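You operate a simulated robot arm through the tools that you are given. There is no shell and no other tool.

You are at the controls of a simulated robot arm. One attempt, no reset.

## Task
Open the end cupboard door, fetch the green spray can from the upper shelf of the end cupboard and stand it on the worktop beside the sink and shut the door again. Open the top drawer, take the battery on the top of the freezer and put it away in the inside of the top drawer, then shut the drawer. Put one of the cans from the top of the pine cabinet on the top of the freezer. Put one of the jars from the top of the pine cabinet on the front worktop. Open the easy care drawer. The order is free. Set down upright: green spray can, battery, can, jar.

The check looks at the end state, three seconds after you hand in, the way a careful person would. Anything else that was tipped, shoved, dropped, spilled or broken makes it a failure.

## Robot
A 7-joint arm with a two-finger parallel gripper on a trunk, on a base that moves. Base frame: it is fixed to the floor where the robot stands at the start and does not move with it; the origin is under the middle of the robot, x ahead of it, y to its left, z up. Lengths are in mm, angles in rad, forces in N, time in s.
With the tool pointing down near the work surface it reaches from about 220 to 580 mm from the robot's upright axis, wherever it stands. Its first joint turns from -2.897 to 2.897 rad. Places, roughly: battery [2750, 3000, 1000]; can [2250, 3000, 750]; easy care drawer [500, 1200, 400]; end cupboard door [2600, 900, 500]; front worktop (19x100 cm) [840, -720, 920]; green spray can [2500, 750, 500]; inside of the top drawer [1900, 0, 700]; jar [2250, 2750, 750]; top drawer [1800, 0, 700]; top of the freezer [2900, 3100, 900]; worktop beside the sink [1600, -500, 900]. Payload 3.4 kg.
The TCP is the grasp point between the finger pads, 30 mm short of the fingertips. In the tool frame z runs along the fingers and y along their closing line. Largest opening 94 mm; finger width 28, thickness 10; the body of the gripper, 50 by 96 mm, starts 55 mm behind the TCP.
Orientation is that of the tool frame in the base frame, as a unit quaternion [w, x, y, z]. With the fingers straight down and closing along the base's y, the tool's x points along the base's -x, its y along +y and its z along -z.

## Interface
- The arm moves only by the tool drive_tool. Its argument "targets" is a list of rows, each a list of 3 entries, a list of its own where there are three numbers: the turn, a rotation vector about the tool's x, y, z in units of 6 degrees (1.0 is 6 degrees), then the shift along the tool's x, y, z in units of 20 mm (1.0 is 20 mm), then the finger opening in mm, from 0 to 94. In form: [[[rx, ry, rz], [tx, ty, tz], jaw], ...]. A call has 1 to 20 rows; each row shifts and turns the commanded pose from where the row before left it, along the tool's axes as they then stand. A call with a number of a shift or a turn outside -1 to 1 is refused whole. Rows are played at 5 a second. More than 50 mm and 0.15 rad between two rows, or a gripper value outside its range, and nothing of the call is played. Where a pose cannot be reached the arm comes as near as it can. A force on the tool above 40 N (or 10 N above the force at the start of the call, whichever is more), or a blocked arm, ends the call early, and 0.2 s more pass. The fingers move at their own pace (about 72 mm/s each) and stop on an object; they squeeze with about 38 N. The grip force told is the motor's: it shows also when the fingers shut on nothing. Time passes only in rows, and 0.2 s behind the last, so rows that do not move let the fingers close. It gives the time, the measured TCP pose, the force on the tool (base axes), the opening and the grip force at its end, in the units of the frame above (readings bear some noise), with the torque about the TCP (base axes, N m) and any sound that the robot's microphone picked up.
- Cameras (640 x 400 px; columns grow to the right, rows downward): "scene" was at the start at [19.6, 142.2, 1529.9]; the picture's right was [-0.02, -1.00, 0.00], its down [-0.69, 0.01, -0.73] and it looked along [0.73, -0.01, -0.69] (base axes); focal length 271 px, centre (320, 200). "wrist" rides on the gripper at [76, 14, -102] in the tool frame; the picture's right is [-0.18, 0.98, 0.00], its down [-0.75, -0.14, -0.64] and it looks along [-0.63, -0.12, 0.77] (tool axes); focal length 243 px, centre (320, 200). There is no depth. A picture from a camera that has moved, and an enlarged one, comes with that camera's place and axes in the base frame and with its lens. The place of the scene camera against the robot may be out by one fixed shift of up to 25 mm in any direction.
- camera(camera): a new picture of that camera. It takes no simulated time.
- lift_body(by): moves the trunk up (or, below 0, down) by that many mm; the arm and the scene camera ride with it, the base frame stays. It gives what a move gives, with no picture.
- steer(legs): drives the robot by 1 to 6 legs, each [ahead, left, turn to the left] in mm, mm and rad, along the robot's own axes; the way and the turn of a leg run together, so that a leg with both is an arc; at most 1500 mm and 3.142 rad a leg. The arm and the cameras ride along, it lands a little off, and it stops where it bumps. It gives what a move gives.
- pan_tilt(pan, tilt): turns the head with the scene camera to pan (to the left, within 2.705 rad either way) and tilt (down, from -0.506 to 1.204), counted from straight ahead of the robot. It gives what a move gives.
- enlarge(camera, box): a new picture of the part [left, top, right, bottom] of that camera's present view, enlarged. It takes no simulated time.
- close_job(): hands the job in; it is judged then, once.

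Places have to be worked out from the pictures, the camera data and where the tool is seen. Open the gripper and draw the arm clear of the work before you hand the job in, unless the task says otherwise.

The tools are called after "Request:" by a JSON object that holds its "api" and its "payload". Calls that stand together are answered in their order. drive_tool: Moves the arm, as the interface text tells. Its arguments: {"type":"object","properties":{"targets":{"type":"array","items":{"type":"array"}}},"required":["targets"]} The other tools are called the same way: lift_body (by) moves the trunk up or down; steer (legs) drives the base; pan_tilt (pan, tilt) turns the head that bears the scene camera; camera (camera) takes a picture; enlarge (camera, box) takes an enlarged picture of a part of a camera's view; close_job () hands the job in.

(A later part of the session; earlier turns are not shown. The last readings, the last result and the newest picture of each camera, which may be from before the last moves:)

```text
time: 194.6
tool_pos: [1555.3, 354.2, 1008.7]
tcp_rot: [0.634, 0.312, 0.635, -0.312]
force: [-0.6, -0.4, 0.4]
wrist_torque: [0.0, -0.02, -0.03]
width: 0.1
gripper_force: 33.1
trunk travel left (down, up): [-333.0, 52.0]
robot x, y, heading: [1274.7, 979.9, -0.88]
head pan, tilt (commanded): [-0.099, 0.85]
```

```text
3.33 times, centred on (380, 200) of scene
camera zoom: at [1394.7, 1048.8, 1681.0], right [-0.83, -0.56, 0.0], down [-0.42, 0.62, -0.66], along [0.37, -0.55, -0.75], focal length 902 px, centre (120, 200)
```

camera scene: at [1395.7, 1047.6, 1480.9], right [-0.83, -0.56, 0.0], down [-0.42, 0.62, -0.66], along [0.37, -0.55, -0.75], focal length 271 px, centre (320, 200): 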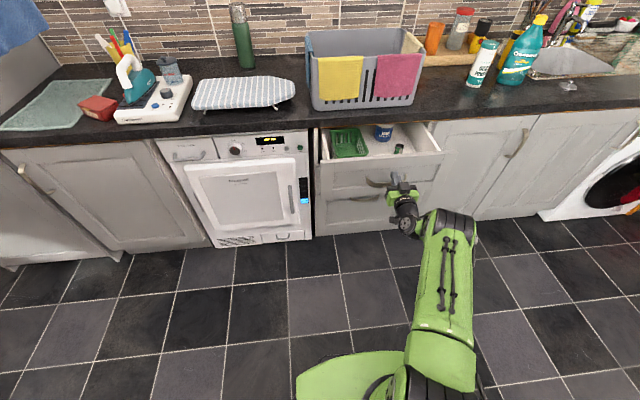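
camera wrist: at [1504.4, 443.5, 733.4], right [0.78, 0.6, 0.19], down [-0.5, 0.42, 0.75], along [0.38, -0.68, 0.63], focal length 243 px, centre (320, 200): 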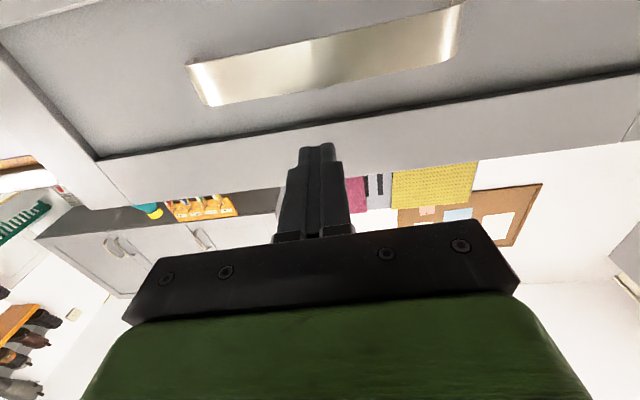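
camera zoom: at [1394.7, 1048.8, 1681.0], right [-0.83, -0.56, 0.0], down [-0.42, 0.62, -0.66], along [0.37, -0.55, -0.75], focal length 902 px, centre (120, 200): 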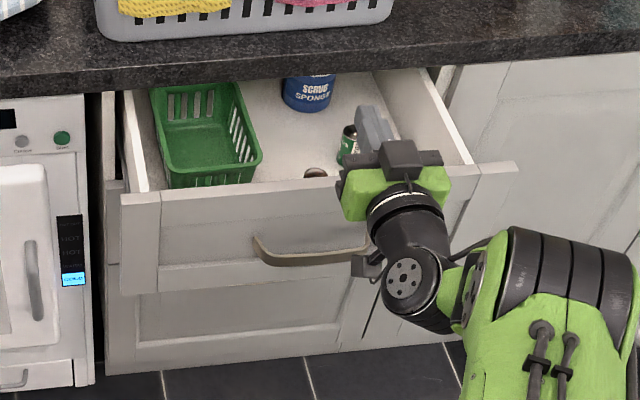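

Both batteries still stand. I lower again and keep pushing in smaller steps.

Request:
{"api": "lift_body", "payload": {"by": -195}}

Request:
{"api": "steer", "payload": {"legs": [[60, 0, 0]]}}

Request:
{"api": "steer", "payload": {"legs": [[60, 0, 0]]}}

Request:
{"api": "camera", "payload": {"camera": "scene"}}

```text
time: 196.8
tool_pos: [1554.2, 353.5, 815.6]
tcp_rot: [0.635, 0.313, 0.635, -0.311]
force: [-0.3, 0.3, -0.6]
wrist_torque: [0.01, 0.01, 0.03]
width: 0.0
gripper_force: 33.2
trunk travel left (down, up): [-138.0, 247.0]
robot x, y, heading: [1273.0, 979.2, -0.881]
head pan, tilt (commanded): [-0.099, 0.85]
```

```text
time: 197.7
tool_pos: [1593.8, 307.7, 812.7]
tcp_rot: [0.634, 0.312, 0.635, -0.311]
force: [0.1, -0.1, 0.1]
wrist_torque: [-0.01, -0.02, -0.02]
width: 0.0
gripper_force: 32.8
trunk travel left (down, up): [-138.0, 247.0]
robot x, y, heading: [1311.2, 931.8, -0.883]
head pan, tilt (commanded): [-0.099, 0.85]
```

```text
time: 198.7
tool_pos: [1631.6, 262.1, 814.7]
tcp_rot: [0.635, 0.311, 0.636, -0.31]
force: [0.8, 0.2, -0.2]
wrist_torque: [-0.02, 0.01, 0.02]
width: 0.0
gripper_force: 32.6
trunk travel left (down, up): [-138.0, 247.0]
robot x, y, heading: [1349.3, 887.6, -0.885]
head pan, tilt (commanded): [-0.099, 0.85]
```

```text
taken
camera scene: at [1471.8, 955.4, 1486.0], right [-0.83, -0.56, 0.0], down [-0.42, 0.62, -0.66], along [0.37, -0.55, -0.75], focal length 271 px, centre (320, 200)
```

scene: 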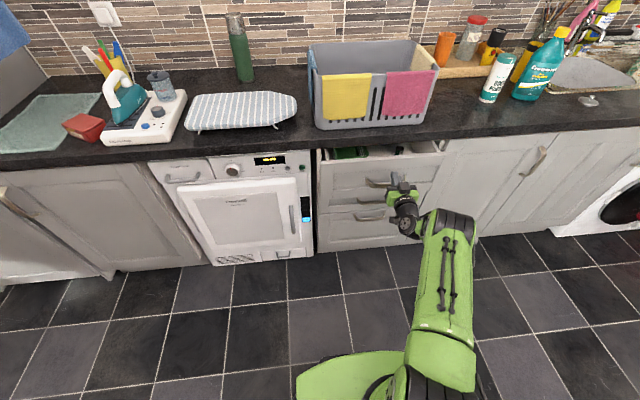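

The drawer is nearly closed; I push the last part slowly with the arm.

Request:
{"api": "steer", "payload": {"legs": [[50, 0, 0]]}}

Request:
{"api": "drive_tool", "payload": {"targets": [[[0, 0, 0], [0, 0, 0.4], 0], [[0, 0, 0], [0, 0, 0.4], 0], [[0, 0, 0], [0, 0, 0.4], 0], [[0, 0, 0], [0, 0, 0.4], 0], [[0, 0, 0], [0, 0, 0.4], 0], [[0, 0, 0], [0, 0, 0.4], 0], [[0, 0, 0], [0, 0, 0.4], 0], [[0, 0, 0], [0, 0, 0.4], 0], [[0, 0, 0], [0, 0, 0.4], 0], [[0, 0, 0], [0, 0, 0.4], 0]]}}

Request:
{"api": "camera", "payload": {"camera": "scene"}}

```text
time: 199.6
tool_pos: [1663.2, 223.3, 812.5]
tcp_rot: [0.634, 0.312, 0.636, -0.309]
force: [-0.9, 0.0, -0.2]
wrist_torque: [-0.02, -0.02, 0.0]
width: 0.0
gripper_force: 32.8
trunk travel left (down, up): [-138.0, 247.0]
robot x, y, heading: [1382.3, 848.6, -0.873]
head pan, tilt (commanded): [-0.099, 0.85]
```

```text
time: 201.6
tool_pos: [1703.9, 172.4, 814.1]
tcp_rot: [0.636, 0.313, 0.635, -0.309]
force: [-18.4, 32.2, 8.4]
wrist_torque: [-0.22, -0.26, 0.46]
width: 0.0
gripper_force: 33.1
out of reach, approached as far as the arm can: row 10
trunk travel left (down, up): [-138.0, 247.0]
robot x, y, heading: [1384.5, 848.3, -0.883]
head pan, tilt (commanded): [-0.099, 0.85]
stopped in row 10: the force on the tool passed its limit at 46 N (the readings are from after the stop); the commanded pose is now the measured one
```

```text
taken
camera scene: at [1498.0, 926.4, 1486.1], right [-0.83, -0.56, 0.0], down [-0.42, 0.62, -0.66], along [0.37, -0.55, -0.75], focal length 271 px, centre (320, 200)
```

scene: 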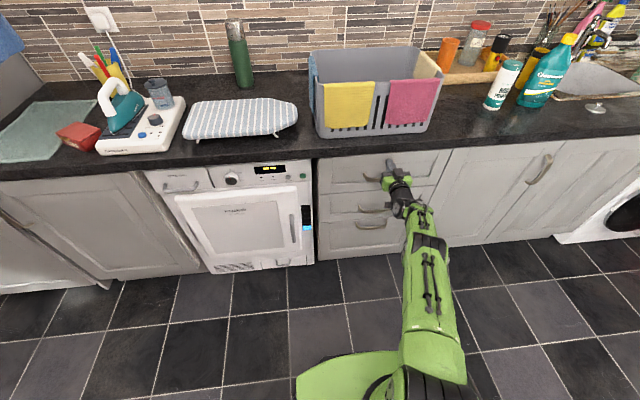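

The push met a firm stop (46 N). I zoom in to verify the drawer is fully shut.

Request:
{"api": "enlarge", "payload": {"camera": "scene", "box": [300, 130, 460, 250]}}

```text
3.33 times, centred on (380, 190) of scene
camera zoom: at [1498.0, 926.4, 1486.1], right [-0.83, -0.56, 0.0], down [-0.42, 0.62, -0.66], along [0.37, -0.55, -0.75], focal length 902 px, centre (120, 233)
```

zoom: 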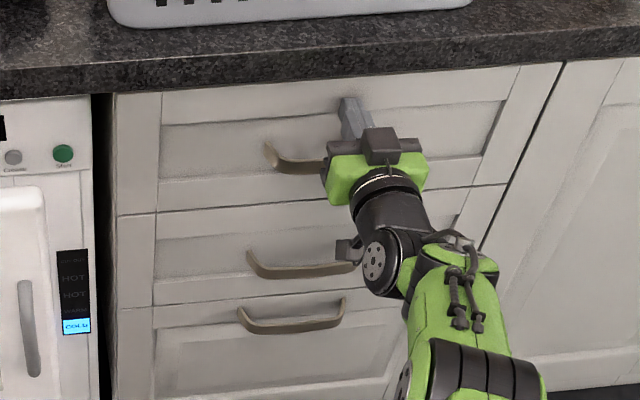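

The drawer is flush and shut. Next the end cupboard: I back off and strafe left (+u) to stand in front of it.

Request:
{"api": "steer", "payload": {"legs": [[-200, 0, 0], [0, 700, 0]]}}

Request:
{"api": "pan_tilt", "payload": {"pan": 0.2, "tilt": 0.7}}

Request:
{"api": "camera", "payload": {"camera": "scene"}}

```text
time: 206.7
tool_pos: [2118.0, 771.9, 810.2]
tcp_rot: [0.634, 0.311, 0.639, -0.305]
force: [-0.4, -1.2, 0.6]
wrist_torque: [0.01, 0.0, -0.03]
width: 0.0
gripper_force: 32.9
trunk travel left (down, up): [-138.0, 247.0]
robot x, y, heading: [1791.2, 1450.2, -0.874]
head pan, tilt (commanded): [-0.099, 0.85]
```

```text
time: 207.5
tool_pos: [2117.4, 771.5, 809.0]
tcp_rot: [0.634, 0.311, 0.639, -0.305]
force: [-0.6, -0.1, -1.0]
wrist_torque: [-0.01, 0.01, 0.03]
width: 0.0
gripper_force: 33.5
trunk travel left (down, up): [-138.0, 247.0]
robot x, y, heading: [1788.8, 1450.3, -0.872]
head pan, tilt (commanded): [0.201, 0.7]
```

```text
taken
camera scene: at [1930.0, 1531.6, 1498.2], right [-0.62, -0.78, 0.0], down [-0.5, 0.4, -0.76], along [0.6, -0.48, -0.64], focal length 271 px, centre (320, 200)
```

scene: 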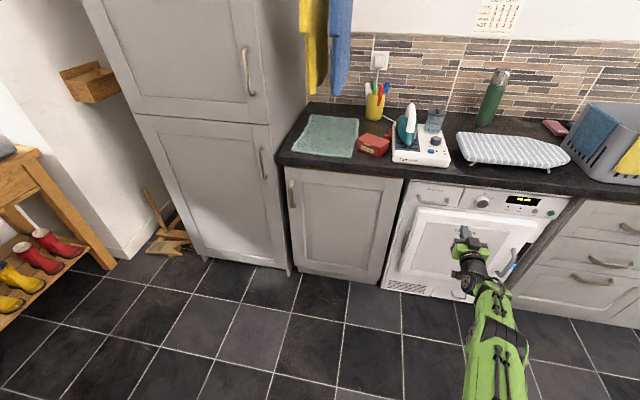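

The end cupboard door spans u≈2320–2810 with its vertical handle near the left (fridge) side at z≈725, hinge on the dryer side. I'll strafe further left so the gripper lines up with the handle and the base stays out of the door's swing.

Request:
{"api": "steer", "payload": {"legs": [[0, 650, 0]]}}

Request:
{"api": "lift_body", "payload": {"by": -80}}

Request:
{"api": "drive_tool", "payload": {"targets": [[[0, 0, 0], [0, 0, 0], 60], [[0, 0, 0], [0, 0, 0], 60]]}}

Request:
{"api": "pan_tilt", "payload": {"pan": -0.2, "tilt": 0.75}}

Request:
{"api": "camera", "payload": {"camera": "scene"}}

Request:
{"api": "camera", "payload": {"camera": "wrist"}}

```text
time: 211.0
tool_pos: [2605.2, 1182.7, 809.5]
tcp_rot: [0.634, 0.311, 0.639, -0.305]
force: [0.4, 0.4, 0.1]
wrist_torque: [0.02, 0.0, -0.01]
width: 0.0
gripper_force: 33.0
trunk travel left (down, up): [-138.0, 247.0]
robot x, y, heading: [2273.8, 1860.5, -0.87]
head pan, tilt (commanded): [0.201, 0.7]
```

```text
time: 212.2
tool_pos: [2603.5, 1182.8, 728.9]
tcp_rot: [0.635, 0.31, 0.639, -0.305]
force: [-0.8, -0.3, -0.2]
wrist_torque: [-0.02, 0.0, -0.02]
width: 0.1
gripper_force: 33.4
trunk travel left (down, up): [-58.0, 327.0]
robot x, y, heading: [2277.2, 1859.3, -0.871]
head pan, tilt (commanded): [0.201, 0.7]
```

```text
time: 212.8
tool_pos: [2605.7, 1181.7, 728.9]
tcp_rot: [0.634, 0.311, 0.639, -0.305]
force: [-0.3, -0.5, 0.9]
wrist_torque: [-0.05, 0.0, 0.0]
width: 60.1
gripper_force: 0.0
trunk travel left (down, up): [-58.0, 327.0]
robot x, y, heading: [2272.7, 1861.1, -0.871]
head pan, tilt (commanded): [0.201, 0.7]
```

```text
time: 213.7
tool_pos: [2605.8, 1181.7, 727.1]
tcp_rot: [0.634, 0.311, 0.638, -0.306]
force: [-0.9, -0.1, -0.4]
wrist_torque: [-0.02, 0.01, 0.0]
width: 60.0
gripper_force: 0.0
trunk travel left (down, up): [-58.0, 327.0]
robot x, y, heading: [2274.0, 1860.5, -0.871]
head pan, tilt (commanded): [-0.201, 0.75]
```

```text
taken
camera scene: at [2389.7, 1921.9, 1412.9], right [-0.88, -0.48, 0.0], down [-0.33, 0.6, -0.73], along [0.35, -0.64, -0.68], focal length 271 px, centre (320, 200)
```

scene: 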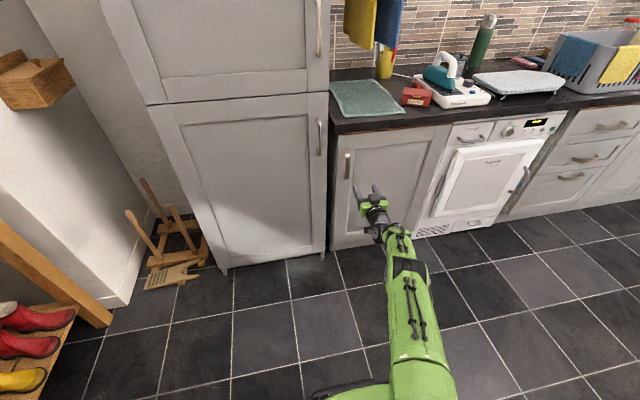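

```text
taken
camera wrist: at [2553.1, 1272.4, 654.1], right [0.77, 0.61, 0.19], down [-0.51, 0.41, 0.76], along [0.39, -0.68, 0.62], focal length 243 px, centre (320, 200)
```

wrist: 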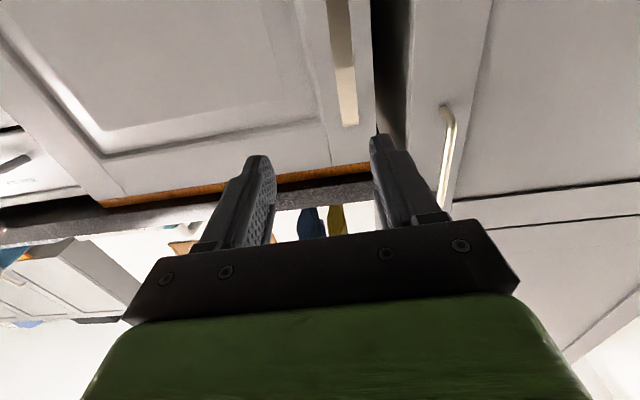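

The wrist view shows the door handle ~25 mm left (+u) of the approach line, about 190 mm ahead, with its top at z≈778. I move the base to close the distance and lower slightly.

Request:
{"api": "lift_body", "payload": {"by": -16}}

Request:
{"api": "steer", "payload": {"legs": [[130, 25, 0]]}}

Request:
{"api": "camera", "payload": {"camera": "wrist"}}

Request:
{"api": "enlarge", "payload": {"camera": "scene", "box": [300, 130, 460, 250]}}

```text
time: 214.3
tool_pos: [2606.1, 1181.6, 712.4]
tcp_rot: [0.634, 0.311, 0.639, -0.305]
force: [-0.2, -0.4, -0.4]
wrist_torque: [-0.02, 0.01, -0.04]
width: 60.0
gripper_force: 0.1
trunk travel left (down, up): [-42.0, 343.0]
robot x, y, heading: [2276.5, 1856.0, -0.872]
head pan, tilt (commanded): [-0.201, 0.75]
```

```text
time: 215.6
tool_pos: [2709.6, 1099.2, 711.3]
tcp_rot: [0.635, 0.31, 0.639, -0.304]
force: [0.8, -0.3, -1.0]
wrist_torque: [0.0, -0.01, 0.01]
width: 60.3
gripper_force: 0.1
trunk travel left (down, up): [-42.0, 343.0]
robot x, y, heading: [2376.2, 1774.4, -0.87]
head pan, tilt (commanded): [-0.201, 0.75]
```

```text
taken
camera wrist: at [2656.1, 1189.2, 637.6], right [0.77, 0.61, 0.19], down [-0.51, 0.41, 0.76], along [0.39, -0.68, 0.62], focal length 243 px, centre (320, 200)
```

wrist: 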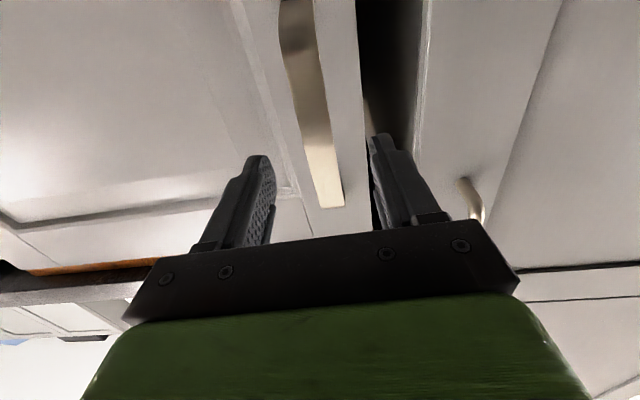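

```text
3.33 times, centred on (380, 190) of scene
camera zoom: at [2492.6, 1838.2, 1396.8], right [-0.88, -0.48, 0.0], down [-0.33, 0.6, -0.73], along [0.35, -0.64, -0.68], focal length 902 px, centre (120, 233)
```

zoom: 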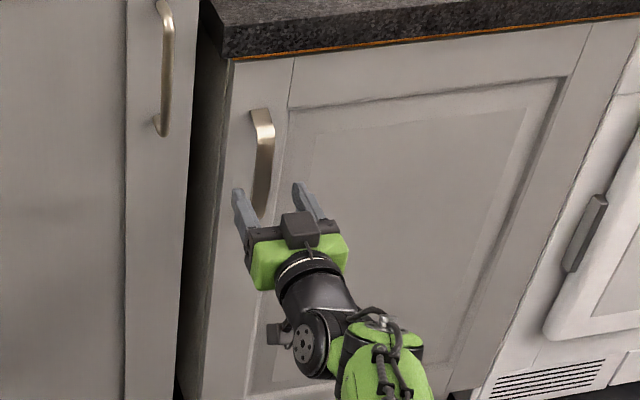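

The handle strip is centered between the fingers. I advance the base another 52 mm and close.

Request:
{"api": "steer", "payload": {"legs": [[52, 0, 0]]}}

Request:
{"api": "camera", "payload": {"camera": "wrist"}}

Request:
{"api": "enlarge", "payload": {"camera": "scene", "box": [300, 130, 460, 250]}}

```text
time: 216.5
tool_pos: [2742.5, 1060.0, 712.8]
tcp_rot: [0.634, 0.311, 0.639, -0.305]
force: [1.5, -0.3, 0.0]
wrist_torque: [-0.01, 0.0, 0.04]
width: 60.2
gripper_force: 0.1
trunk travel left (down, up): [-42.0, 343.0]
robot x, y, heading: [2408.7, 1736.0, -0.875]
head pan, tilt (commanded): [-0.201, 0.75]
```

```text
taken
camera wrist: at [2689.4, 1149.4, 637.9], right [0.77, 0.61, 0.19], down [-0.51, 0.41, 0.76], along [0.39, -0.68, 0.62], focal length 243 px, centre (320, 200)
```

wrist: 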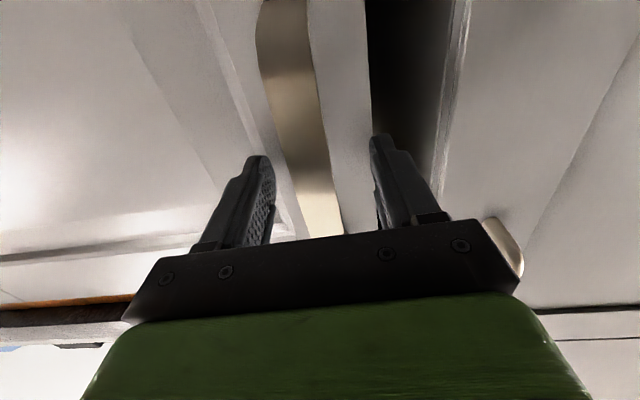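

```text
3.33 times, centred on (380, 190) of scene
camera zoom: at [2526.0, 1798.6, 1396.9], right [-0.88, -0.48, 0.0], down [-0.33, 0.6, -0.73], along [0.35, -0.64, -0.68], focal length 902 px, centre (120, 233)
```

zoom: 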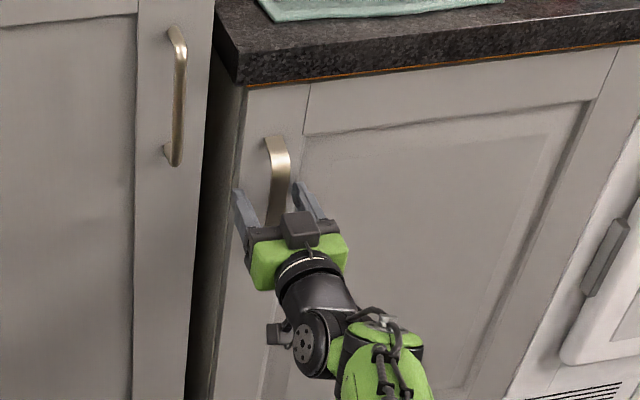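

Request:
{"api": "drive_tool", "payload": {"targets": [[[0, 0, 0], [0, 0, 0], 40], [[0, 0, 0], [0, 0, 0], 20], [[0, 0, 0], [0, 0, 0], 0], [[0, 0, 0], [0, 0, 0], 0], [[0, 0, 0], [0, 0, 0], 0]]}}

Request:
{"api": "camera", "payload": {"camera": "wrist"}}

```text
time: 217.7
tool_pos: [2742.0, 1059.0, 712.7]
tcp_rot: [0.634, 0.311, 0.639, -0.305]
force: [-6.4, -6.7, 0.1]
wrist_torque: [-0.06, 0.46, 0.17]
width: 24.6
gripper_force: 45.1
trunk travel left (down, up): [-42.0, 343.0]
robot x, y, heading: [2414.7, 1738.0, -0.868]
head pan, tilt (commanded): [-0.201, 0.75]
```

```text
taken
camera wrist: at [2688.1, 1148.6, 637.9], right [0.77, 0.61, 0.19], down [-0.51, 0.41, 0.76], along [0.38, -0.68, 0.62], focal length 243 px, centre (320, 200)
```

wrist: 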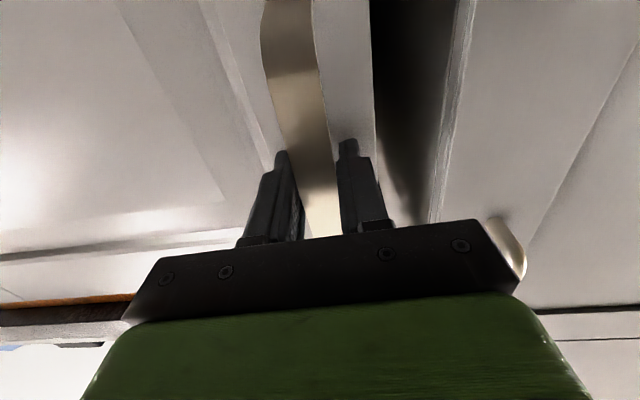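

The handle is gripped. I pull by backing the base along the door's arc in small legs.

Request:
{"api": "steer", "payload": {"legs": [[-50, -3, 0]]}}

Request:
{"api": "camera", "payload": {"camera": "wrist"}}

```text
time: 218.6
tool_pos: [2702.2, 1093.3, 712.2]
tcp_rot: [0.633, 0.313, 0.638, -0.307]
force: [-15.9, -21.6, 1.4]
wrist_torque: [-0.07, 0.26, 0.26]
width: 24.7
gripper_force: 45.4
trunk travel left (down, up): [-42.0, 343.0]
robot x, y, heading: [2374.6, 1772.6, -0.871]
head pan, tilt (commanded): [-0.201, 0.75]
```

```text
taken
camera wrist: at [2650.4, 1183.2, 637.8], right [0.78, 0.6, 0.19], down [-0.5, 0.41, 0.76], along [0.38, -0.68, 0.62], focal length 243 px, centre (320, 200)
```

wrist: 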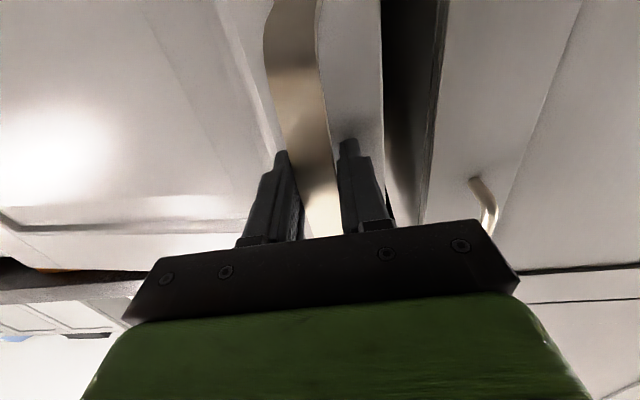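

The door follows; the sideways force shows I need to move a bit more to −u, so the next leg arcs more to the right.

Request:
{"api": "steer", "payload": {"legs": [[-45, -16, 0]]}}

Request:
{"api": "camera", "payload": {"camera": "scene"}}

```text
time: 219.5
tool_pos: [2665.2, 1119.8, 710.8]
tcp_rot: [0.634, 0.311, 0.639, -0.306]
force: [8.4, 11.1, -3.3]
wrist_torque: [-0.17, -0.03, 0.47]
width: 25.3
gripper_force: 45.2
trunk travel left (down, up): [-42.0, 343.0]
robot x, y, heading: [2336.5, 1793.6, -0.867]
head pan, tilt (commanded): [-0.201, 0.75]
```

```text
taken
camera scene: at [2450.5, 1860.5, 1396.7], right [-0.88, -0.48, 0.0], down [-0.33, 0.6, -0.73], along [0.35, -0.64, -0.68], focal length 271 px, centre (320, 200)
```

scene: 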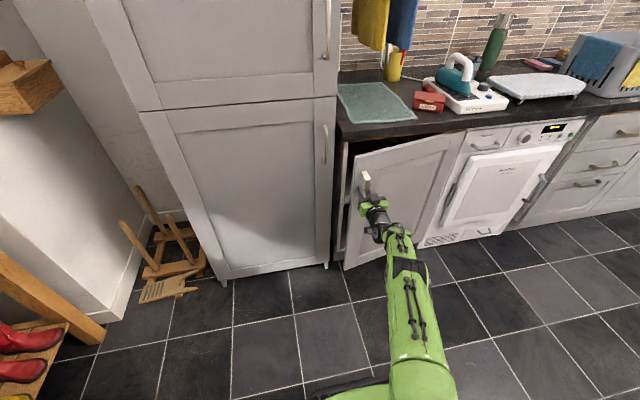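

Request:
{"api": "steer", "payload": {"legs": [[-50, -11, 0]]}}

Request:
{"api": "steer", "payload": {"legs": [[-50, -18, 0]]}}

Request:
{"api": "camera", "payload": {"camera": "scene"}}

Request:
{"api": "camera", "payload": {"camera": "wrist"}}

```text
time: 220.5
tool_pos: [2621.6, 1146.2, 712.5]
tcp_rot: [0.633, 0.313, 0.638, -0.308]
force: [-10.0, -18.8, 2.6]
wrist_torque: [0.07, 0.41, -0.14]
width: 25.1
gripper_force: 44.8
trunk travel left (down, up): [-42.0, 343.0]
robot x, y, heading: [2294.2, 1825.7, -0.869]
head pan, tilt (commanded): [-0.201, 0.75]
```

```text
time: 221.4
tool_pos: [2571.3, 1169.6, 712.3]
tcp_rot: [0.632, 0.314, 0.637, -0.312]
force: [-10.6, -28.1, 1.2]
wrist_torque: [0.16, -0.02, -0.28]
width: 24.8
gripper_force: 45.0
trunk travel left (down, up): [-42.0, 343.0]
robot x, y, heading: [2248.1, 1854.7, -0.877]
head pan, tilt (commanded): [-0.201, 0.75]
```

```text
taken
camera scene: at [2361.7, 1911.6, 1397.2], right [-0.88, -0.48, 0.0], down [-0.32, 0.6, -0.73], along [0.35, -0.64, -0.68], focal length 271 px, centre (320, 200)
```

scene: 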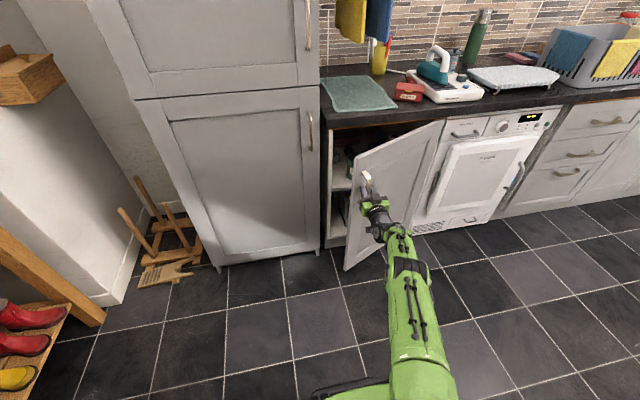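

```text
taken
camera wrist: at [2519.6, 1260.1, 637.6], right [0.78, 0.6, 0.18], down [-0.5, 0.42, 0.76], along [0.37, -0.69, 0.62], focal length 243 px, centre (320, 200)
```

wrist: 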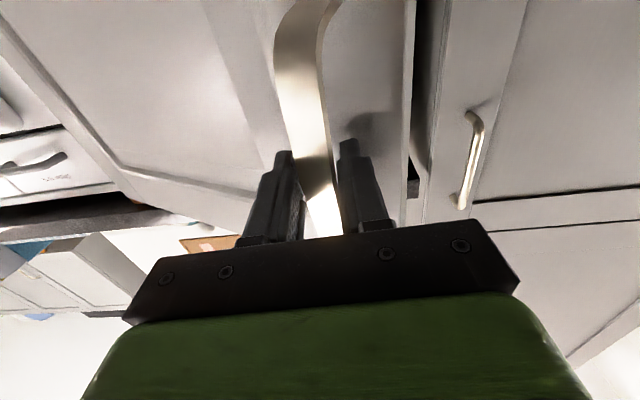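

The door is about 30° open and the force is still moderate. I continue two more legs along the arc (radius ≈390 mm).

Request:
{"api": "steer", "payload": {"legs": [[-40, -32, 0]]}}

Request:
{"api": "steer", "payload": {"legs": [[-40, -32, 0]]}}

Request:
{"api": "camera", "payload": {"camera": "scene"}}

Request:
{"api": "camera", "payload": {"camera": "wrist"}}

```text
time: 222.3
tool_pos: [2525.5, 1185.8, 712.0]
tcp_rot: [0.631, 0.313, 0.639, -0.31]
force: [5.0, 25.2, -8.7]
wrist_torque: [-0.09, -0.55, -0.48]
width: 22.3
gripper_force: 44.9
trunk travel left (down, up): [-42.0, 343.0]
robot x, y, heading: [2197.0, 1864.2, -0.873]
head pan, tilt (commanded): [-0.201, 0.75]
```

```text
time: 223.3
tool_pos: [2473.9, 1194.5, 712.1]
tcp_rot: [0.632, 0.313, 0.639, -0.309]
force: [1.0, 7.0, 1.7]
wrist_torque: [-0.28, -0.01, -0.18]
width: 21.3
gripper_force: 44.5
trunk travel left (down, up): [-42.0, 343.0]
robot x, y, heading: [2149.5, 1874.6, -0.874]
head pan, tilt (commanded): [-0.201, 0.75]
```

```text
taken
camera scene: at [2262.6, 1937.5, 1396.9], right [-0.88, -0.48, 0.0], down [-0.33, 0.6, -0.73], along [0.35, -0.64, -0.68], focal length 271 px, centre (320, 200)
```

scene: 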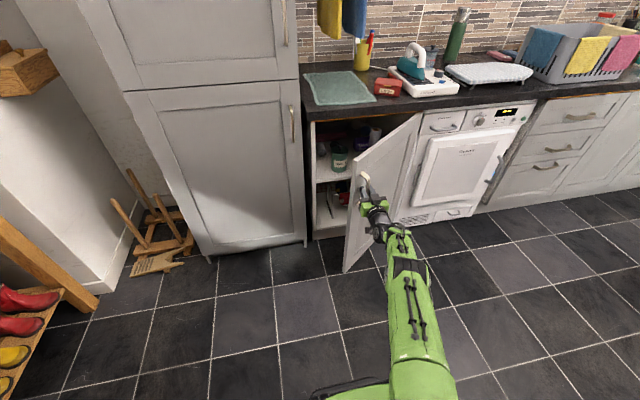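

```text
taken
camera wrist: at [2422.3, 1285.6, 637.8], right [0.78, 0.6, 0.18], down [-0.5, 0.41, 0.76], along [0.38, -0.68, 0.62], focal length 243 px, centre (320, 200)
```

wrist: 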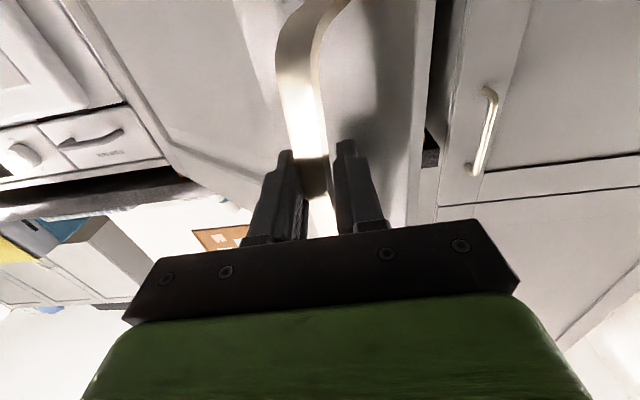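

Door at ~48° with low force. I continue along the arc.

Request:
{"api": "steer", "payload": {"legs": [[-31, -41, 0]]}}

Request:
{"api": "steer", "payload": {"legs": [[-25, -45, 0]]}}

Request:
{"api": "camera", "payload": {"camera": "scene"}}

Request:
{"api": "camera", "payload": {"camera": "wrist"}}

```text
time: 224.3
tool_pos: [2429.6, 1198.6, 712.4]
tcp_rot: [0.635, 0.308, 0.64, -0.303]
force: [0.5, 7.7, 5.5]
wrist_torque: [0.04, 0.52, -0.39]
width: 20.7
gripper_force: 45.1
trunk travel left (down, up): [-42.0, 343.0]
robot x, y, heading: [2096.0, 1871.8, -0.868]
head pan, tilt (commanded): [-0.201, 0.75]
stopped in leg 1: the force on the tool passed its limit at 42 N (the readings are from after the stop); the commanded pose is now the measured one
```

```text
time: 225.2
tool_pos: [2409.6, 1199.3, 711.8]
tcp_rot: [0.639, 0.304, 0.641, -0.297]
force: [-1.7, 9.3, 6.3]
wrist_torque: [0.27, 0.57, -0.65]
width: 20.4
gripper_force: 46.0
trunk travel left (down, up): [-42.0, 343.0]
robot x, y, heading: [2067.9, 1868.5, -0.861]
head pan, tilt (commanded): [-0.201, 0.75]
stopped in leg 1: the force on the tool passed its limit at 45 N (the readings are from after the stop); the commanded pose is now the measured one
```

```text
taken
camera scene: at [2181.8, 1932.9, 1396.8], right [-0.87, -0.48, 0.0], down [-0.33, 0.6, -0.73], along [0.35, -0.64, -0.68], focal length 271 px, centre (320, 200)
```

scene: 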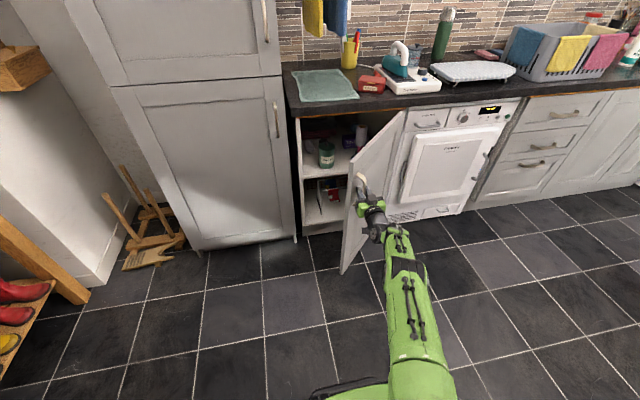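

```text
taken
camera wrist: at [2355.0, 1287.5, 637.3], right [0.76, 0.63, 0.19], down [-0.52, 0.4, 0.76], along [0.4, -0.67, 0.63], focal length 243 px, centre (320, 200)
```

wrist: 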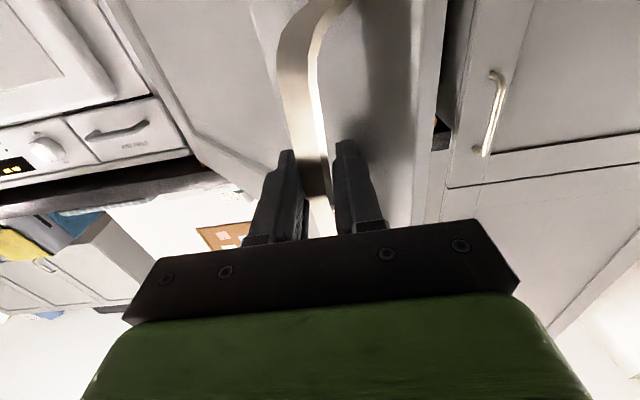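

The force limit tripped at ~55°, enough to switch method: I release the handle, back off, and will then push the door wider from its inner side.

Request:
{"api": "drive_tool", "payload": {"targets": [[[0, 0, 0], [0, 0, 0], 40], [[0, 0, 0], [0, 0, 0], 64], [[0, 0, 0], [0, 0, 0], 64]]}}

Request:
{"api": "steer", "payload": {"legs": [[-100, 0, 0]]}}

Request:
{"api": "camera", "payload": {"camera": "scene"}}

```text
time: 226.0
tool_pos: [2408.8, 1196.8, 710.2]
tcp_rot: [0.638, 0.305, 0.642, -0.297]
force: [1.0, -0.4, -0.4]
wrist_torque: [0.01, 0.01, 0.0]
width: 64.1
gripper_force: 0.1
trunk travel left (down, up): [-42.0, 343.0]
robot x, y, heading: [2068.6, 1867.8, -0.863]
head pan, tilt (commanded): [-0.201, 0.75]
```

```text
time: 227.1
tool_pos: [2369.9, 1242.3, 709.0]
tcp_rot: [0.637, 0.305, 0.643, -0.296]
force: [0.2, 0.5, 0.4]
wrist_torque: [-0.02, 0.01, 0.0]
width: 64.1
gripper_force: 0.1
trunk travel left (down, up): [-42.0, 343.0]
robot x, y, heading: [2028.4, 1913.9, -0.866]
head pan, tilt (commanded): [-0.201, 0.75]
stopped in leg 1: the robot was blocked; the commanded pose is now the measured one
```

```text
taken
camera scene: at [2143.4, 1975.7, 1396.9], right [-0.87, -0.48, 0.0], down [-0.33, 0.6, -0.73], along [0.35, -0.64, -0.68], focal length 271 px, centre (320, 200)
```

scene: 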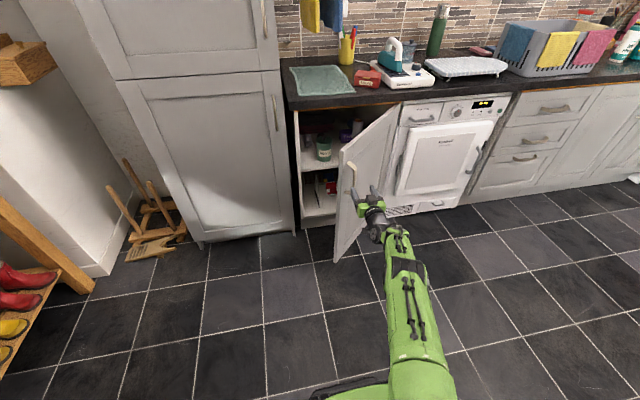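

The base was blocked behind after 60 mm. I need to see what's behind me.

Request:
{"api": "pan_tilt", "payload": {"pan": 2.6, "tilt": 1.0}}

Request:
{"api": "camera", "payload": {"camera": "scene"}}

Request:
{"api": "pan_tilt", "payload": {"pan": -2.5, "tilt": 1.0}}

Request:
{"api": "camera", "payload": {"camera": "scene"}}

```text
time: 229.5
tool_pos: [2369.6, 1244.0, 711.0]
tcp_rot: [0.638, 0.304, 0.643, -0.296]
force: [0.0, 0.2, -0.7]
wrist_torque: [0.0, -0.01, 0.03]
width: 63.9
gripper_force: 0.0
trunk travel left (down, up): [-42.0, 343.0]
robot x, y, heading: [2030.0, 1911.6, -0.863]
head pan, tilt (commanded): [2.601, 1.0]
```

```text
taken
camera scene: at [2091.3, 2117.5, 1377.8], right [0.99, 0.16, 0.0], down [0.14, -0.83, -0.54], along [-0.09, 0.53, -0.84], focal length 271 px, centre (320, 200)
```

scene: 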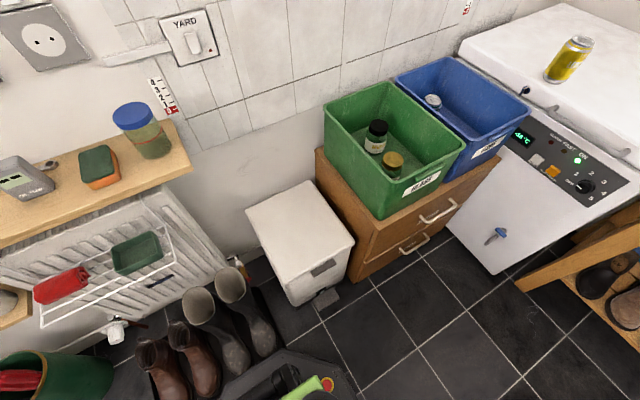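

```text
time: 233.5
tool_pos: [2368.6, 1242.8, 710.3]
tcp_rot: [0.638, 0.304, 0.642, -0.296]
force: [-0.3, -0.5, 0.8]
wrist_torque: [0.01, -0.01, -0.03]
width: 64.2
gripper_force: 0.1
trunk travel left (down, up): [-42.0, 343.0]
robot x, y, heading: [2028.8, 1913.9, -0.869]
head pan, tilt (commanded): [-2.499, 1.0]
```

```text
taken
camera scene: at [2034.8, 2064.1, 1377.8], right [0.22, 0.98, 0.0], down [0.82, -0.18, -0.54], along [-0.53, 0.12, -0.84], focal length 271 px, centre (320, 200)
```

scene: 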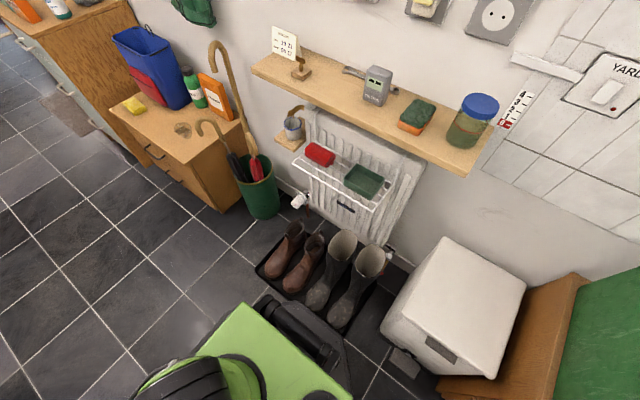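

Request:
{"api": "enlarge", "payload": {"camera": "scene", "box": [200, 200, 440, 400]}}

```text
2.00 times, centred on (320, 300) of scene
camera zoom: at [2034.8, 2064.1, 1377.8], right [0.22, 0.98, 0.0], down [0.82, -0.18, -0.54], along [-0.53, 0.12, -0.84], focal length 541 px, centre (320, 0)
```

zoom: 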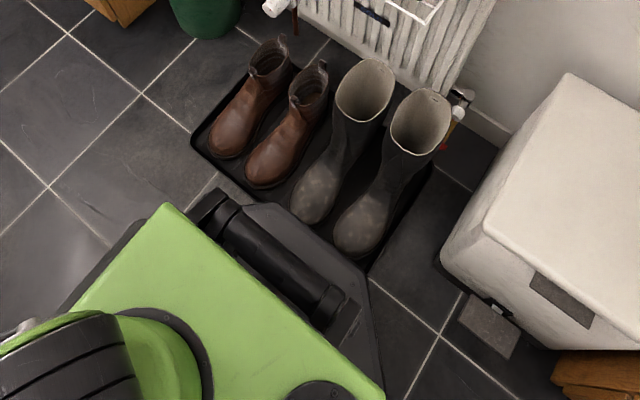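

The base rear touched the boot tray on the floor (boots all still standing); the base is larger than its green plate, so I'll keep more distance. I retract the arm 100 mm, ease the base forward, and strafe left to get around the door's edge.

Request:
{"api": "steer", "payload": {"legs": [[15, 0, 0]]}}

Request:
{"api": "drive_tool", "payload": {"targets": [[[0, 0, 0], [0, 0, -1], 30], [[0, 0, 0], [0, 0, -1], 0], [[0, 0, 0], [0, 0, -1], 0], [[0, 0, 0], [0, 0, -1], 0], [[0, 0, 0], [0, 0, -1], 0], [[0, 0, 0], [0, 0, 0], 0]]}}

Request:
{"api": "steer", "payload": {"legs": [[60, 0, 0], [0, 170, 0]]}}

Request:
{"api": "pan_tilt", "payload": {"pan": -0.25, "tilt": 0.8}}

Request:
{"api": "camera", "payload": {"camera": "scene"}}

```text
time: 234.3
tool_pos: [2379.6, 1231.7, 709.9]
tcp_rot: [0.638, 0.304, 0.643, -0.295]
force: [0.8, -0.2, 0.2]
wrist_torque: [-0.01, 0.04, 0.0]
width: 64.0
gripper_force: 0.1
trunk travel left (down, up): [-42.0, 343.0]
robot x, y, heading: [2043.8, 1903.3, -0.861]
head pan, tilt (commanded): [-2.499, 1.0]
```

```text
time: 235.7
tool_pos: [2315.9, 1310.2, 711.8]
tcp_rot: [0.638, 0.305, 0.642, -0.296]
force: [0.1, 1.0, -0.6]
wrist_torque: [-0.02, 0.02, 0.02]
width: 0.3
gripper_force: 33.0
trunk travel left (down, up): [-42.0, 343.0]
robot x, y, heading: [2038.5, 1902.0, -0.867]
head pan, tilt (commanded): [-2.499, 1.0]
```

```text
time: 237.7
tool_pos: [2483.9, 1371.3, 711.5]
tcp_rot: [0.638, 0.304, 0.642, -0.297]
force: [-0.6, 0.0, 0.1]
wrist_torque: [-0.01, 0.02, -0.02]
width: 0.0
gripper_force: 32.8
trunk travel left (down, up): [-42.0, 343.0]
robot x, y, heading: [2205.4, 1965.7, -0.86]
head pan, tilt (commanded): [-2.499, 1.0]
```

```text
time: 239.8
tool_pos: [2483.7, 1371.5, 710.5]
tcp_rot: [0.639, 0.303, 0.642, -0.296]
force: [-0.3, 0.0, -0.6]
wrist_torque: [0.03, -0.01, -0.01]
width: 0.0
gripper_force: 32.5
trunk travel left (down, up): [-42.0, 343.0]
robot x, y, heading: [2204.8, 1961.6, -0.862]
head pan, tilt (commanded): [-0.25, 0.799]
```

```text
taken
camera scene: at [2314.8, 2026.7, 1392.9], right [-0.9, -0.44, 0.0], down [-0.32, 0.64, -0.7], along [0.31, -0.63, -0.72], focal length 271 px, centre (320, 200)
```

scene: 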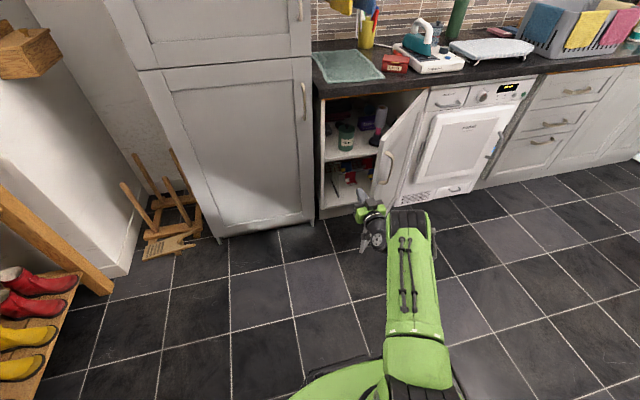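

Request:
{"api": "steer", "payload": {"legs": [[190, 0, -0.018]]}}

Request:
{"api": "camera", "payload": {"camera": "scene"}}

Request:
{"api": "enlarge", "payload": {"camera": "scene", "box": [300, 90, 460, 210]}}

```text
time: 241.3
tool_pos: [2594.1, 1225.1, 710.0]
tcp_rot: [0.635, 0.309, 0.64, -0.301]
force: [0.5, -0.7, 0.0]
wrist_torque: [0.01, -0.03, -0.01]
width: 0.0
gripper_force: 33.4
trunk travel left (down, up): [-42.0, 343.0]
robot x, y, heading: [2324.4, 1823.1, -0.88]
head pan, tilt (commanded): [-0.25, 0.799]
```

```text
taken
camera scene: at [2436.0, 1882.2, 1392.9], right [-0.9, -0.43, 0.0], down [-0.31, 0.65, -0.7], along [0.3, -0.63, -0.72], focal length 271 px, centre (320, 200)
```

scene: 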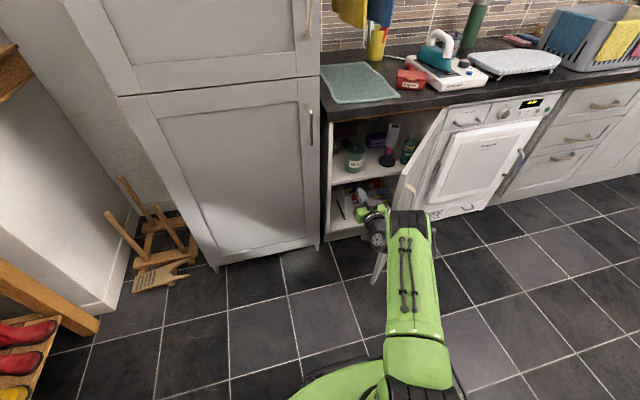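

```text
3.33 times, centred on (380, 150) of scene
camera zoom: at [2436.0, 1882.2, 1392.9], right [-0.9, -0.43, 0.0], down [-0.31, 0.65, -0.7], along [0.3, -0.63, -0.72], focal length 902 px, centre (120, 367)
```

zoom: 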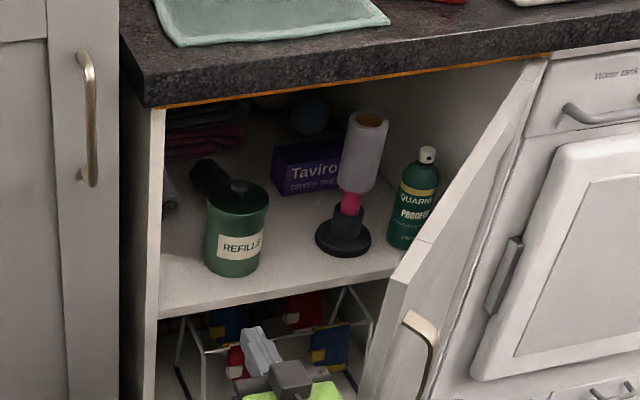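

Inside the upper shelf I see the green spray can at the right, next to a standing lint roller. I now strafe right so the gripper's side pushes the door wider from inside.

Request:
{"api": "steer", "payload": {"legs": [[0, -150, 0]]}}

Request:
{"api": "steer", "payload": {"legs": [[0, -100, 0]]}}

Request:
{"api": "camera", "payload": {"camera": "scene"}}

```text
time: 242.7
tool_pos: [2480.8, 1131.4, 710.8]
tcp_rot: [0.635, 0.31, 0.64, -0.301]
force: [-0.1, -0.1, -0.7]
wrist_torque: [0.01, -0.03, -0.01]
width: 0.2
gripper_force: 32.7
trunk travel left (down, up): [-42.0, 343.0]
robot x, y, heading: [2210.9, 1729.0, -0.879]
head pan, tilt (commanded): [-0.25, 0.799]
```

```text
time: 243.9
tool_pos: [2403.9, 1067.3, 710.1]
tcp_rot: [0.635, 0.31, 0.64, -0.301]
force: [0.1, -0.4, -0.3]
wrist_torque: [-0.01, -0.01, 0.02]
width: 0.2
gripper_force: 33.1
trunk travel left (down, up): [-42.0, 343.0]
robot x, y, heading: [2135.0, 1664.8, -0.874]
head pan, tilt (commanded): [-0.25, 0.799]
```

```text
taken
camera scene: at [2245.1, 1724.8, 1393.0], right [-0.9, -0.43, 0.0], down [-0.31, 0.65, -0.7], along [0.3, -0.63, -0.72], focal length 271 px, centre (320, 200)
```

scene: 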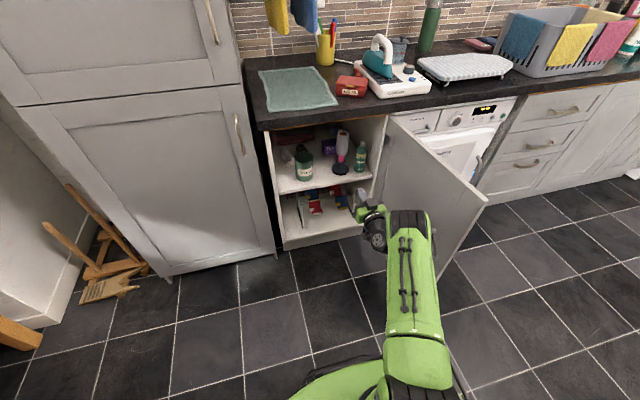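

The door is now open beyond 90°. I zoom in on the shelf to locate the spray can.

Request:
{"api": "enlarge", "payload": {"camera": "scene", "box": [250, 110, 410, 230]}}

Request:
{"api": "camera", "payload": {"camera": "wrist"}}

```text
3.33 times, centred on (330, 170) of scene
camera zoom: at [2245.1, 1724.8, 1393.0], right [-0.9, -0.43, 0.0], down [-0.31, 0.65, -0.7], along [0.3, -0.63, -0.72], focal length 902 px, centre (287, 300)
```

zoom: 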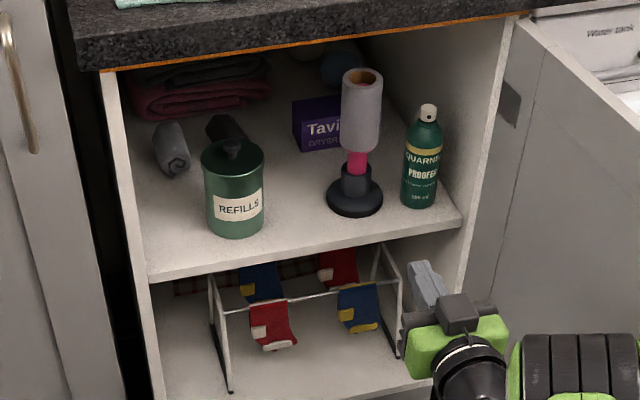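

```text
taken
camera wrist: at [2350.8, 1157.2, 636.0], right [0.77, 0.61, 0.19], down [-0.51, 0.4, 0.76], along [0.39, -0.68, 0.62], focal length 243 px, centre (320, 200)
```

wrist: 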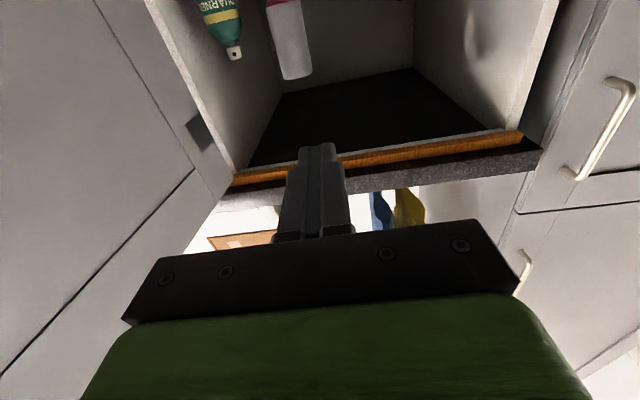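

The spray can stands at about room (2386, −1062), z 529–676, ~50 mm wide, close to the right wall and a lint roller. I want the wrist camera on top for this, so I roll the gripper by −180° here in free space.

Request:
{"api": "drive_tool", "payload": {"targets": [[[0, 0, -1], [0, 0, 0], 0], [[0, 0, -1], [0, 0, 0], 0], [[0, 0, -1], [0, 0, 0], 0], [[0, 0, -1], [0, 0, 0], 0], [[0, 0, -1], [0, 0, 0], 0], [[0, 0, -1], [0, 0, 0], 0], [[0, 0, -1], [0, 0, 0], 0], [[0, 0, -1], [0, 0, 0], 0], [[0, 0, -1], [0, 0, 0], 0], [[0, 0, -1], [0, 0, 0], 0], [[0, 0, -1], [0, 0, 0], 0], [[0, 0, -1], [0, 0, 0], 0], [[0, 0, -1], [0, 0, 0], 0], [[0, 0, -1], [0, 0, 0], 0], [[0, 0, -1], [0, 0, 0], 0]]}}

Request:
{"api": "drive_tool", "payload": {"targets": [[[0, 0, -1], [0, 0, 0], 0], [[0, 0, -1], [0, 0, 0], 0], [[0, 0, -1], [0, 0, 0], 0], [[0, 0, -1], [0, 0, 0], 0], [[0, 0, -1], [0, 0, 0], 0], [[0, 0, -1], [0, 0, 0], 0], [[0, 0, -1], [0, 0, 0], 0], [[0, 0, -1], [0, 0, 0], 0], [[0, 0, -1], [0, 0, 0], 0], [[0, 0, -1], [0, 0, 0], 0], [[0, 0, -1], [0, 0, 0], 0], [[0, 0, -1], [0, 0, 0], 0], [[0, 0, -1], [0, 0, 0], 0], [[0, 0, -1], [0, 0, 0], 0], [[0, 0, -1], [0, 0, 0], 0]]}}

Request:
{"api": "camera", "payload": {"camera": "wrist"}}

Request:
{"api": "camera", "payload": {"camera": "scene"}}

```text
time: 247.1
tool_pos: [2404.7, 1067.4, 711.6]
tcp_rot: [0.235, -0.234, 0.671, -0.663]
force: [-0.3, 0.7, 0.6]
wrist_torque: [0.0, -0.01, 0.0]
width: 0.0
gripper_force: 32.5
trunk travel left (down, up): [-42.0, 343.0]
robot x, y, heading: [2135.4, 1665.1, -0.877]
head pan, tilt (commanded): [-0.25, 0.799]
```

```text
time: 250.3
tool_pos: [2404.4, 1068.5, 710.5]
tcp_rot: [0.303, 0.64, -0.309, 0.635]
force: [-0.1, 0.8, -0.2]
wrist_torque: [0.0, -0.01, -0.02]
width: 0.0
gripper_force: 32.9
trunk travel left (down, up): [-42.0, 343.0]
robot x, y, heading: [2133.8, 1661.1, -0.879]
head pan, tilt (commanded): [-0.25, 0.799]
```

```text
taken
camera wrist: at [2329.1, 1137.6, 788.2], right [-0.77, -0.61, -0.19], down [-0.29, 0.6, -0.75], along [0.57, -0.52, -0.64], focal length 243 px, centre (320, 200)
```

wrist: 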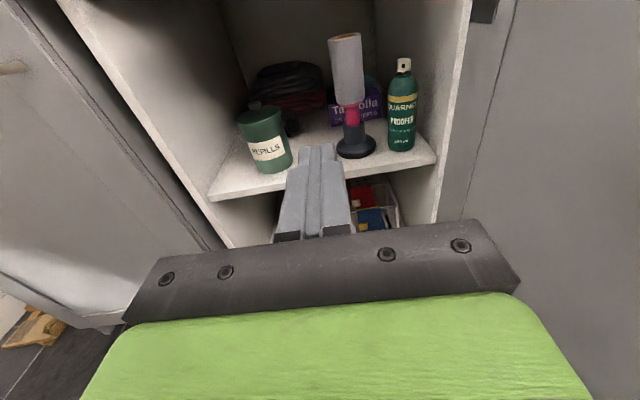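

```text
taken
camera scene: at [2245.7, 1725.3, 1392.9], right [-0.9, -0.43, 0.0], down [-0.31, 0.65, -0.7], along [0.3, -0.63, -0.72], focal length 271 px, centre (320, 200)
```

scene: 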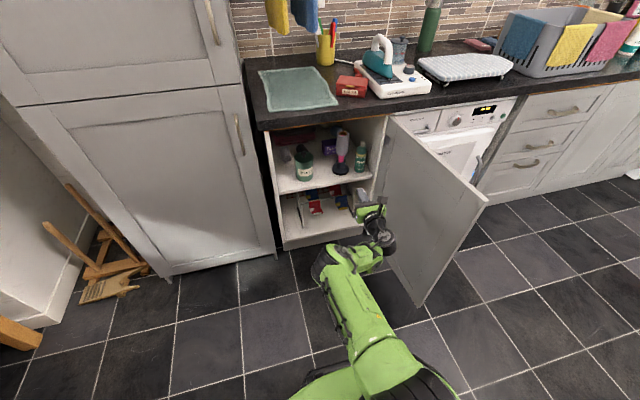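

The roll worked and now I get an upright wrist view; triangulating from both wrist views, the can's cap top is at about room (2392, −1060, 677), only ~12–20 mm from the right wall. I move closer for a better measurement.

Request:
{"api": "steer", "payload": {"legs": [[130, -60, 0]]}}

Request:
{"api": "drive_tool", "payload": {"targets": [[[0, 0, 0], [0.4, 1, 0], 0], [[0, 0, 0], [0.4, 1, 0], 0], [[0, 0, 0], [0.4, 1, 0], 0], [[0, 0, 0], [0.4, 0.9, 0], 0], [[0, 0, 0], [0, 0, 0], 0]]}}

Request:
{"api": "camera", "payload": {"camera": "wrist"}}

Request:
{"api": "camera", "payload": {"camera": "scene"}}

```text
time: 251.6
tool_pos: [2440.0, 931.0, 708.7]
tcp_rot: [0.301, 0.64, -0.31, 0.635]
force: [0.5, -1.0, -0.9]
wrist_torque: [0.01, 0.0, 0.0]
width: 0.0
gripper_force: 33.2
trunk travel left (down, up): [-42.0, 343.0]
robot x, y, heading: [2171.1, 1530.7, -0.88]
head pan, tilt (commanded): [-0.25, 0.799]
```

```text
time: 252.8
tool_pos: [2378.9, 881.6, 739.9]
tcp_rot: [0.301, 0.64, -0.309, 0.636]
force: [0.7, -0.8, -0.7]
wrist_torque: [-0.03, -0.01, 0.02]
width: 0.0
gripper_force: 32.7
trunk travel left (down, up): [-42.0, 343.0]
robot x, y, heading: [2172.5, 1524.4, -0.88]
head pan, tilt (commanded): [-0.25, 0.799]
```

```text
taken
camera wrist: at [2303.4, 951.2, 817.9], right [-0.77, -0.61, -0.19], down [-0.29, 0.6, -0.75], along [0.57, -0.51, -0.64], focal length 243 px, centre (320, 200)
```

wrist: 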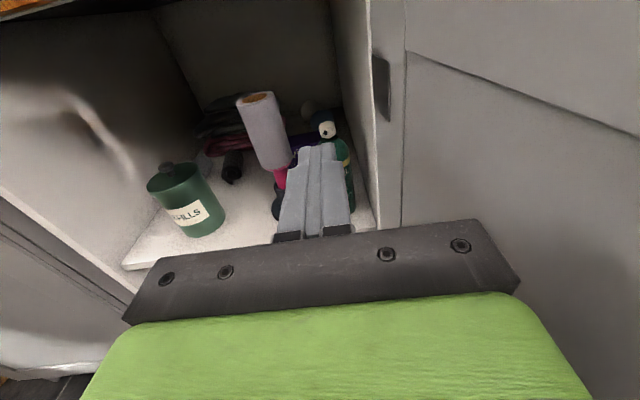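

```text
taken
camera scene: at [2280.6, 1588.2, 1392.9], right [-0.9, -0.43, 0.0], down [-0.31, 0.65, -0.7], along [0.3, -0.63, -0.72], focal length 271 px, centre (320, 200)
```

scene: 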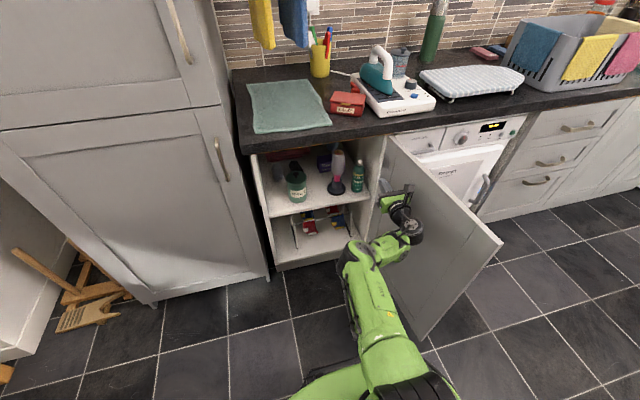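

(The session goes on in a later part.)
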